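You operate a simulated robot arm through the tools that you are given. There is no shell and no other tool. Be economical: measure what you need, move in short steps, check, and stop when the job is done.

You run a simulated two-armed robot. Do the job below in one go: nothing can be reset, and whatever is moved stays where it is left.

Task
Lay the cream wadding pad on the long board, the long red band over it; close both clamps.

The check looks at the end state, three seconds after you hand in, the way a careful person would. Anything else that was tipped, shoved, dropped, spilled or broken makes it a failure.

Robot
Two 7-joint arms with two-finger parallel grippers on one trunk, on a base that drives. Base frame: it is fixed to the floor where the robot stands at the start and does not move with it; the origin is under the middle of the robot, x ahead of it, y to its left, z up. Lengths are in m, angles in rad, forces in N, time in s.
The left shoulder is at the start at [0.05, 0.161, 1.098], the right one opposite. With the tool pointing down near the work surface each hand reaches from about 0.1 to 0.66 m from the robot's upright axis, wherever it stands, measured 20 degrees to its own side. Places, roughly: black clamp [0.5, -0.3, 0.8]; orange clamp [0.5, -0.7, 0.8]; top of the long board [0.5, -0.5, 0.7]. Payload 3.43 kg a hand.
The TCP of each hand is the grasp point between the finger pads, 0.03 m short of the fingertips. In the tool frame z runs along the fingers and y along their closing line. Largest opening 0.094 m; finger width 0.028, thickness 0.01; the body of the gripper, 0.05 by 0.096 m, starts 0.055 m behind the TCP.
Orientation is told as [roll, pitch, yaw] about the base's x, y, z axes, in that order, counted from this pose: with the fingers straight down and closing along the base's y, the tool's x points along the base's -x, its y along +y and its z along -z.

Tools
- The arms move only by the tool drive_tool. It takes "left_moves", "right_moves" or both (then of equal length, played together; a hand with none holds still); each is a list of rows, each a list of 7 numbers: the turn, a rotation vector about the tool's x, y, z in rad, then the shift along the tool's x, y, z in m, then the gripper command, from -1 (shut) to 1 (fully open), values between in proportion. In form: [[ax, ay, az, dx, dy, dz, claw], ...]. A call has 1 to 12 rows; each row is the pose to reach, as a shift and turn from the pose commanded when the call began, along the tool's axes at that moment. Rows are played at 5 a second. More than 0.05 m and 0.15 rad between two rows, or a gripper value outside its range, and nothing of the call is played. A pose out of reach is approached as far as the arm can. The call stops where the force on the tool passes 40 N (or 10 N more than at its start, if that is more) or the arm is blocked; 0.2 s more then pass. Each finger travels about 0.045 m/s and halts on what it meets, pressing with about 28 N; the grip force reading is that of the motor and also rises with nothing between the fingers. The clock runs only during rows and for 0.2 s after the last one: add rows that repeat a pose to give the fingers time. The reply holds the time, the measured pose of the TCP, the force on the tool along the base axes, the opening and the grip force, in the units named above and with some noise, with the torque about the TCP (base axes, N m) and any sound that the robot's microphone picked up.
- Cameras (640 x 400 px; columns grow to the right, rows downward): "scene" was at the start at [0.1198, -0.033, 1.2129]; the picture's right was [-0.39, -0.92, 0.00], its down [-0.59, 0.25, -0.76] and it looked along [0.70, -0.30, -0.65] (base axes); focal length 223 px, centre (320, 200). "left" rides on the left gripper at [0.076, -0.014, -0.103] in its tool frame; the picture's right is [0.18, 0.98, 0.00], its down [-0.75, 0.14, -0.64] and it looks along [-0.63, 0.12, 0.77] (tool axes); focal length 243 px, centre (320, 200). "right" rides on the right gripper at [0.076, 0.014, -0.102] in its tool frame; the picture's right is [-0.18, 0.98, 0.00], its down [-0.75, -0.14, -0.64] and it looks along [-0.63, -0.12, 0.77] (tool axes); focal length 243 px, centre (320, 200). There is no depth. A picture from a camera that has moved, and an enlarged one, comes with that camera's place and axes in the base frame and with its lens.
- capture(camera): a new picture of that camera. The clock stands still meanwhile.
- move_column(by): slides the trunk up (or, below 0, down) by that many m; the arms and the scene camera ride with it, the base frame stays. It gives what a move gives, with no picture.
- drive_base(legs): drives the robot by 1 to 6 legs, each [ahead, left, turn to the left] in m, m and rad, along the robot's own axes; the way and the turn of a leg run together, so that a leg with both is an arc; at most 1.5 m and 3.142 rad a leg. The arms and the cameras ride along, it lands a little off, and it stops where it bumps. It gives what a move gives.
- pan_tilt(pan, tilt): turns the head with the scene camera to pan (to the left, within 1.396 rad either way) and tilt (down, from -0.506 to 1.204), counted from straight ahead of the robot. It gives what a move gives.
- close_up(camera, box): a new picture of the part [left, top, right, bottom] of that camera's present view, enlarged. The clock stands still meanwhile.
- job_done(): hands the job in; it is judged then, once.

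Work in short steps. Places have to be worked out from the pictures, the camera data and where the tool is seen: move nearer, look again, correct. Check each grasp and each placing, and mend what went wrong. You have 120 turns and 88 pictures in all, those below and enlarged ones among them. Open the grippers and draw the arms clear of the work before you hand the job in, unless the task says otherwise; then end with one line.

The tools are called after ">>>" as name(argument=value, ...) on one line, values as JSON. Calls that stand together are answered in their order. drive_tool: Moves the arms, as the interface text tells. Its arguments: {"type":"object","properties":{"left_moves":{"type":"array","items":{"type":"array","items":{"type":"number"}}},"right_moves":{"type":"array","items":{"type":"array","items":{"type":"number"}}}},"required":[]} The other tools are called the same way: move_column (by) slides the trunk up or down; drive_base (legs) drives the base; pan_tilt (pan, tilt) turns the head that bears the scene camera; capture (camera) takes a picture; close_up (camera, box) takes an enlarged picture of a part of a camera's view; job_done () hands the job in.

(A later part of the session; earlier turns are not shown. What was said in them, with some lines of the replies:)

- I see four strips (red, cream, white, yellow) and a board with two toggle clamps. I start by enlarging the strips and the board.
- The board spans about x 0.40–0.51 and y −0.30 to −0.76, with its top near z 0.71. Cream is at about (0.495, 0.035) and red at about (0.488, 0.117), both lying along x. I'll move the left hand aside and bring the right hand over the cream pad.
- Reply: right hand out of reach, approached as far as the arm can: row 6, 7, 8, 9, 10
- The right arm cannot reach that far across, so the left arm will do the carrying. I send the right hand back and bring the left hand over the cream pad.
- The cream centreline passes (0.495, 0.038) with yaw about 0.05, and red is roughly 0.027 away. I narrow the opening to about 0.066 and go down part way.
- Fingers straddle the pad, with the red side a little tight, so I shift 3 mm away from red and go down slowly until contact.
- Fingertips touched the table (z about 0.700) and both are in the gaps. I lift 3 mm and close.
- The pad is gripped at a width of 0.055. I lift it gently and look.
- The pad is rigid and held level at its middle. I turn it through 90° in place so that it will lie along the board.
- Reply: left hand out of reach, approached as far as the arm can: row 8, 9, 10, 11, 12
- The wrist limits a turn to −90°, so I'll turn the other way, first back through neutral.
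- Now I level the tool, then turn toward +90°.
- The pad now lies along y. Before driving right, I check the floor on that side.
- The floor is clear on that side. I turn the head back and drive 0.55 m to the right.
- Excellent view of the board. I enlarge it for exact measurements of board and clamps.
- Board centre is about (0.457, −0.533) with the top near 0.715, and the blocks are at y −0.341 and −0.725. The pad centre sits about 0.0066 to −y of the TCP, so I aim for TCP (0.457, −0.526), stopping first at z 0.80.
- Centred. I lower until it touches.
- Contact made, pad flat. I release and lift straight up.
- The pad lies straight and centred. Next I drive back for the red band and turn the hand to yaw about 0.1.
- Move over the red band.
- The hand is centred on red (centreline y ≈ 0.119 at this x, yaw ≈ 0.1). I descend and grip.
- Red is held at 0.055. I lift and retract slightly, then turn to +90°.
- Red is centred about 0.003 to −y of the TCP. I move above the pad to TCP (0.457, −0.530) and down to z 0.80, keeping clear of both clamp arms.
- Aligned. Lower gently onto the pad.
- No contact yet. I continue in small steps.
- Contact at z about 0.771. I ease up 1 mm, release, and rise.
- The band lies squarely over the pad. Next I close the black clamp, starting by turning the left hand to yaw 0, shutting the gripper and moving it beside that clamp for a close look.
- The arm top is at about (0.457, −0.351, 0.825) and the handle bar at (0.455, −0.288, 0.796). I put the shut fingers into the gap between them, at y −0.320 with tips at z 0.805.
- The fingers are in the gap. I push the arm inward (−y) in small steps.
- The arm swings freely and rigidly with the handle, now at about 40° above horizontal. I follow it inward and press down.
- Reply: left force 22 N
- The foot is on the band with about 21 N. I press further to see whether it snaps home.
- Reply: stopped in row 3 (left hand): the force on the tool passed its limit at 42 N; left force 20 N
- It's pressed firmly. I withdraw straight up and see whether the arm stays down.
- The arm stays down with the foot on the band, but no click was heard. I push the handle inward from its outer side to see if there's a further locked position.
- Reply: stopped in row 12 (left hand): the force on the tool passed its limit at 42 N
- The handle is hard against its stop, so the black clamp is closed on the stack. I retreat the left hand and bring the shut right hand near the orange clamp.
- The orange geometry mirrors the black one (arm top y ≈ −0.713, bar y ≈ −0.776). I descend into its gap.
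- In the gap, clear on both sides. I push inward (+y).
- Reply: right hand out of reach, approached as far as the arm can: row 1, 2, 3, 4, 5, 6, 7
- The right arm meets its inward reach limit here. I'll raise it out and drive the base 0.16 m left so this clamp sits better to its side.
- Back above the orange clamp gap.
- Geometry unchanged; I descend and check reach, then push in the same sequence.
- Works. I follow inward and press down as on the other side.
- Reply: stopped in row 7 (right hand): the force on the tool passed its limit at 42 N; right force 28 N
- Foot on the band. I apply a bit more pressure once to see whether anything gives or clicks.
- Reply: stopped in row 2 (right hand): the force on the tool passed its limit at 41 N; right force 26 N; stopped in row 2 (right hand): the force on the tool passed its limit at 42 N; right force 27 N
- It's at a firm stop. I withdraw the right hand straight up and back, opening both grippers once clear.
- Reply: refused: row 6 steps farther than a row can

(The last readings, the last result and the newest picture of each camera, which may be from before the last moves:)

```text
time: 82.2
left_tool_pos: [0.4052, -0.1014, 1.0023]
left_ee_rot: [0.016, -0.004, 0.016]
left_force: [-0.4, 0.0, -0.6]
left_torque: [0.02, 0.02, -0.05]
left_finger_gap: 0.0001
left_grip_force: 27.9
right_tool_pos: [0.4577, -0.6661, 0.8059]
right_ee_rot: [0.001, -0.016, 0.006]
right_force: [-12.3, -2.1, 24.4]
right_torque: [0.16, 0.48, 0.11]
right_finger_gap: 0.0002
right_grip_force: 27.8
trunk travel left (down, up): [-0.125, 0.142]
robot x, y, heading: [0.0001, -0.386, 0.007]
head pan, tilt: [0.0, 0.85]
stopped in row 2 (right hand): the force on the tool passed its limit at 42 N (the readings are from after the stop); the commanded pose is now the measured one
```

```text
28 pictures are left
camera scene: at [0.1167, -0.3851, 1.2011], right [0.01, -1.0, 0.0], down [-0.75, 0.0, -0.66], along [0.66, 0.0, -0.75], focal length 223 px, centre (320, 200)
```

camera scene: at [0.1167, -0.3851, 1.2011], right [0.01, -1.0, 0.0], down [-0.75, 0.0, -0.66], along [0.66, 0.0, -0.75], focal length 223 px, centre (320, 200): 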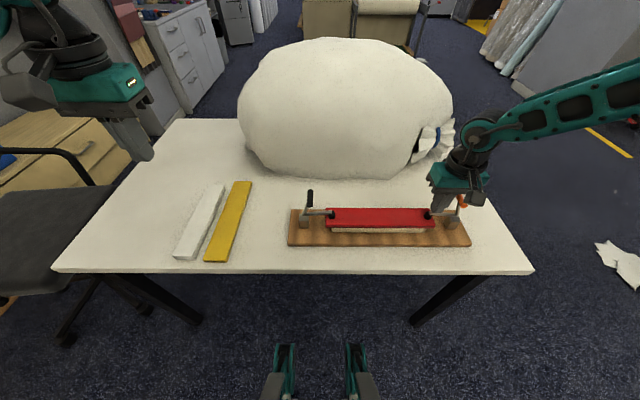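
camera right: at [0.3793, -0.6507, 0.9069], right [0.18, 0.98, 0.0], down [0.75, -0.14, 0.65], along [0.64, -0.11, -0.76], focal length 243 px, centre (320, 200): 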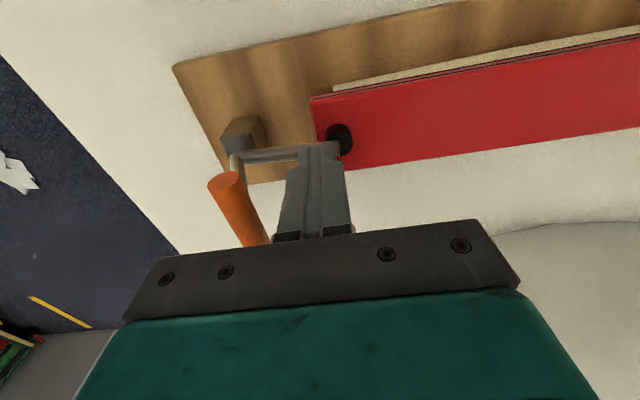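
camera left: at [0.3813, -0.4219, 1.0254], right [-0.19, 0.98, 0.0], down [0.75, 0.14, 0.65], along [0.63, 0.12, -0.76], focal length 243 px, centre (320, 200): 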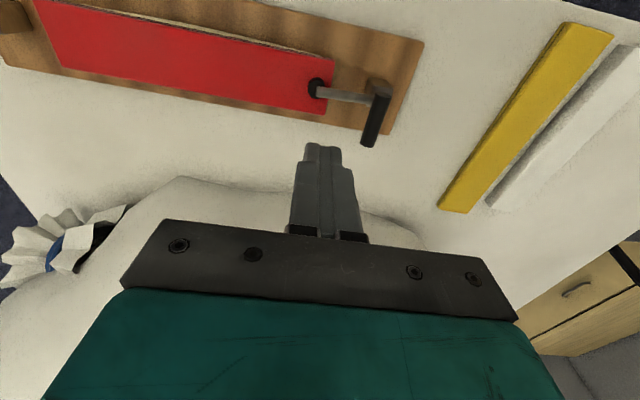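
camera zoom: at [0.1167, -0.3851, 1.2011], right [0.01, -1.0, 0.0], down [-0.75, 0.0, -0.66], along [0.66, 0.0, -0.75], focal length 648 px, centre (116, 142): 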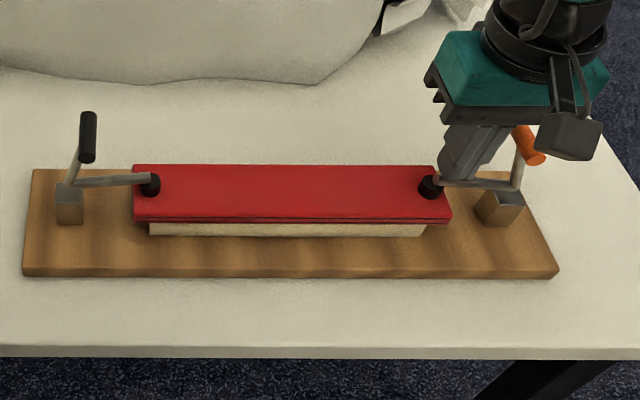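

One row was too long, so nothing moved. I repeat with shorter steps.

>>> drive_tool(left_moves=[[0, 0, 0, 0, 0, 0, -1], [0, 0, 0, 0, 0, 0, -1], [0, 0, 0, 0, 0, 0, -1], [0, 0, 0, 0, 0, 0, -1], [0, 0, 0, 0, 0, 0, 0], [0, 0, 0, 0, 0, 0, 1], [0, 0, 0, 0, 0, 0, 1], [0, 0, 0, 0, 0, 0, 1], [0, 0, 0, 0, 0, 0, 1], [0, 0, 0, 0, 0, 0, 1]], right_moves=[[0, 0, 0, 0, 0.004, -0.01, -1], [0, 0, 0, 0, 0.006, -0.04, -1], [0, 0, 0, 0, 0.006, -0.08, -1], [0, 0, 0, 0, 0.006, -0.12, -1], [0, 0, 0, 0.02, -0.01, -0.15, -1], [0, 0, 0, 0.045, -0.035, -0.17, 0], [0, 0, 0, 0.07, -0.06, -0.19, 1], [0, 0, 0, 0.095, -0.085, -0.2, 1], [0, 0, 0, 0.12, -0.11, -0.2, 1], [0, 0, 0, 0.15, -0.13, -0.2, 1]])

>>> close_up(camera="scene", box=[280, 180, 500, 260])

>>> capture(camera="right")

```text
time: 84.4
left_tool_pos: [0.4056, -0.1003, 1.0014]
left_ee_rot: [0.017, -0.002, 0.016]
left_force: [-0.4, 0.4, 0.5]
left_torque: [-0.03, -0.06, 0.0]
left_finger_gap: 0.0939
left_grip_force: 0.0
right_tool_pos: [0.306, -0.7953, 1.0007]
right_ee_rot: [0.001, -0.011, 0.007]
right_force: [0.2, 0.8, 0.8]
right_torque: [-0.05, -0.05, 0.0]
right_finger_gap: 0.0938
right_grip_force: 0.1
trunk travel left (down, up): [-0.125, 0.142]
robot x, y, heading: [0.0007, -0.3872, 0.01]
head pan, tilt: [0.0, 0.85]
```

```text
2.91 times, centred on (390, 220) of scene
camera zoom: at [0.1181, -0.3845, 1.2012], right [0.01, -1.0, 0.0], down [-0.75, -0.01, -0.66], along [0.66, 0.0, -0.75], focal length 648 px, centre (116, 142)
```

zoom: 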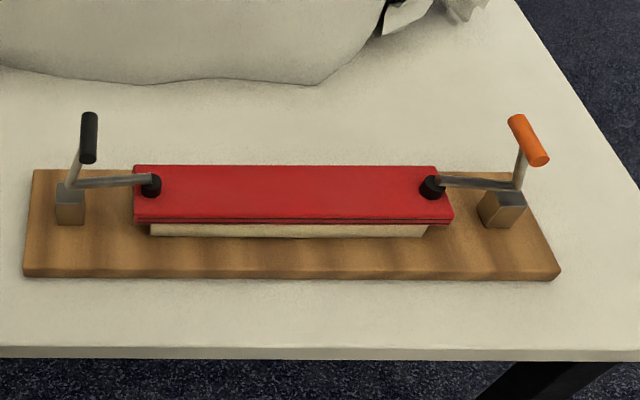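

```text
26 pictures are left
camera right: at [0.229, -0.7808, 1.1026], right [0.18, 0.98, 0.0], down [0.75, -0.14, 0.65], along [0.64, -0.11, -0.76], focal length 243 px, centre (320, 200)
```

right: 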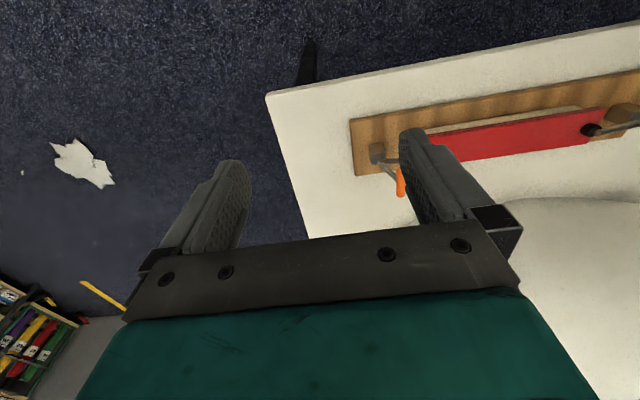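

Both arms lie with their feet on the band, the band is over the pad, and the pad is on the board. Nothing else has moved, and the grippers are open and clear, so I hand in.

>>> job_done()

```text
The job is handed in.
```

The cream pad is centred on the long board with the long red band squarely over it, and both clamps are closed onto the band. I heard no latch click from either clamp, but neither would go further at about 40 N, and both stayed down when I let go.
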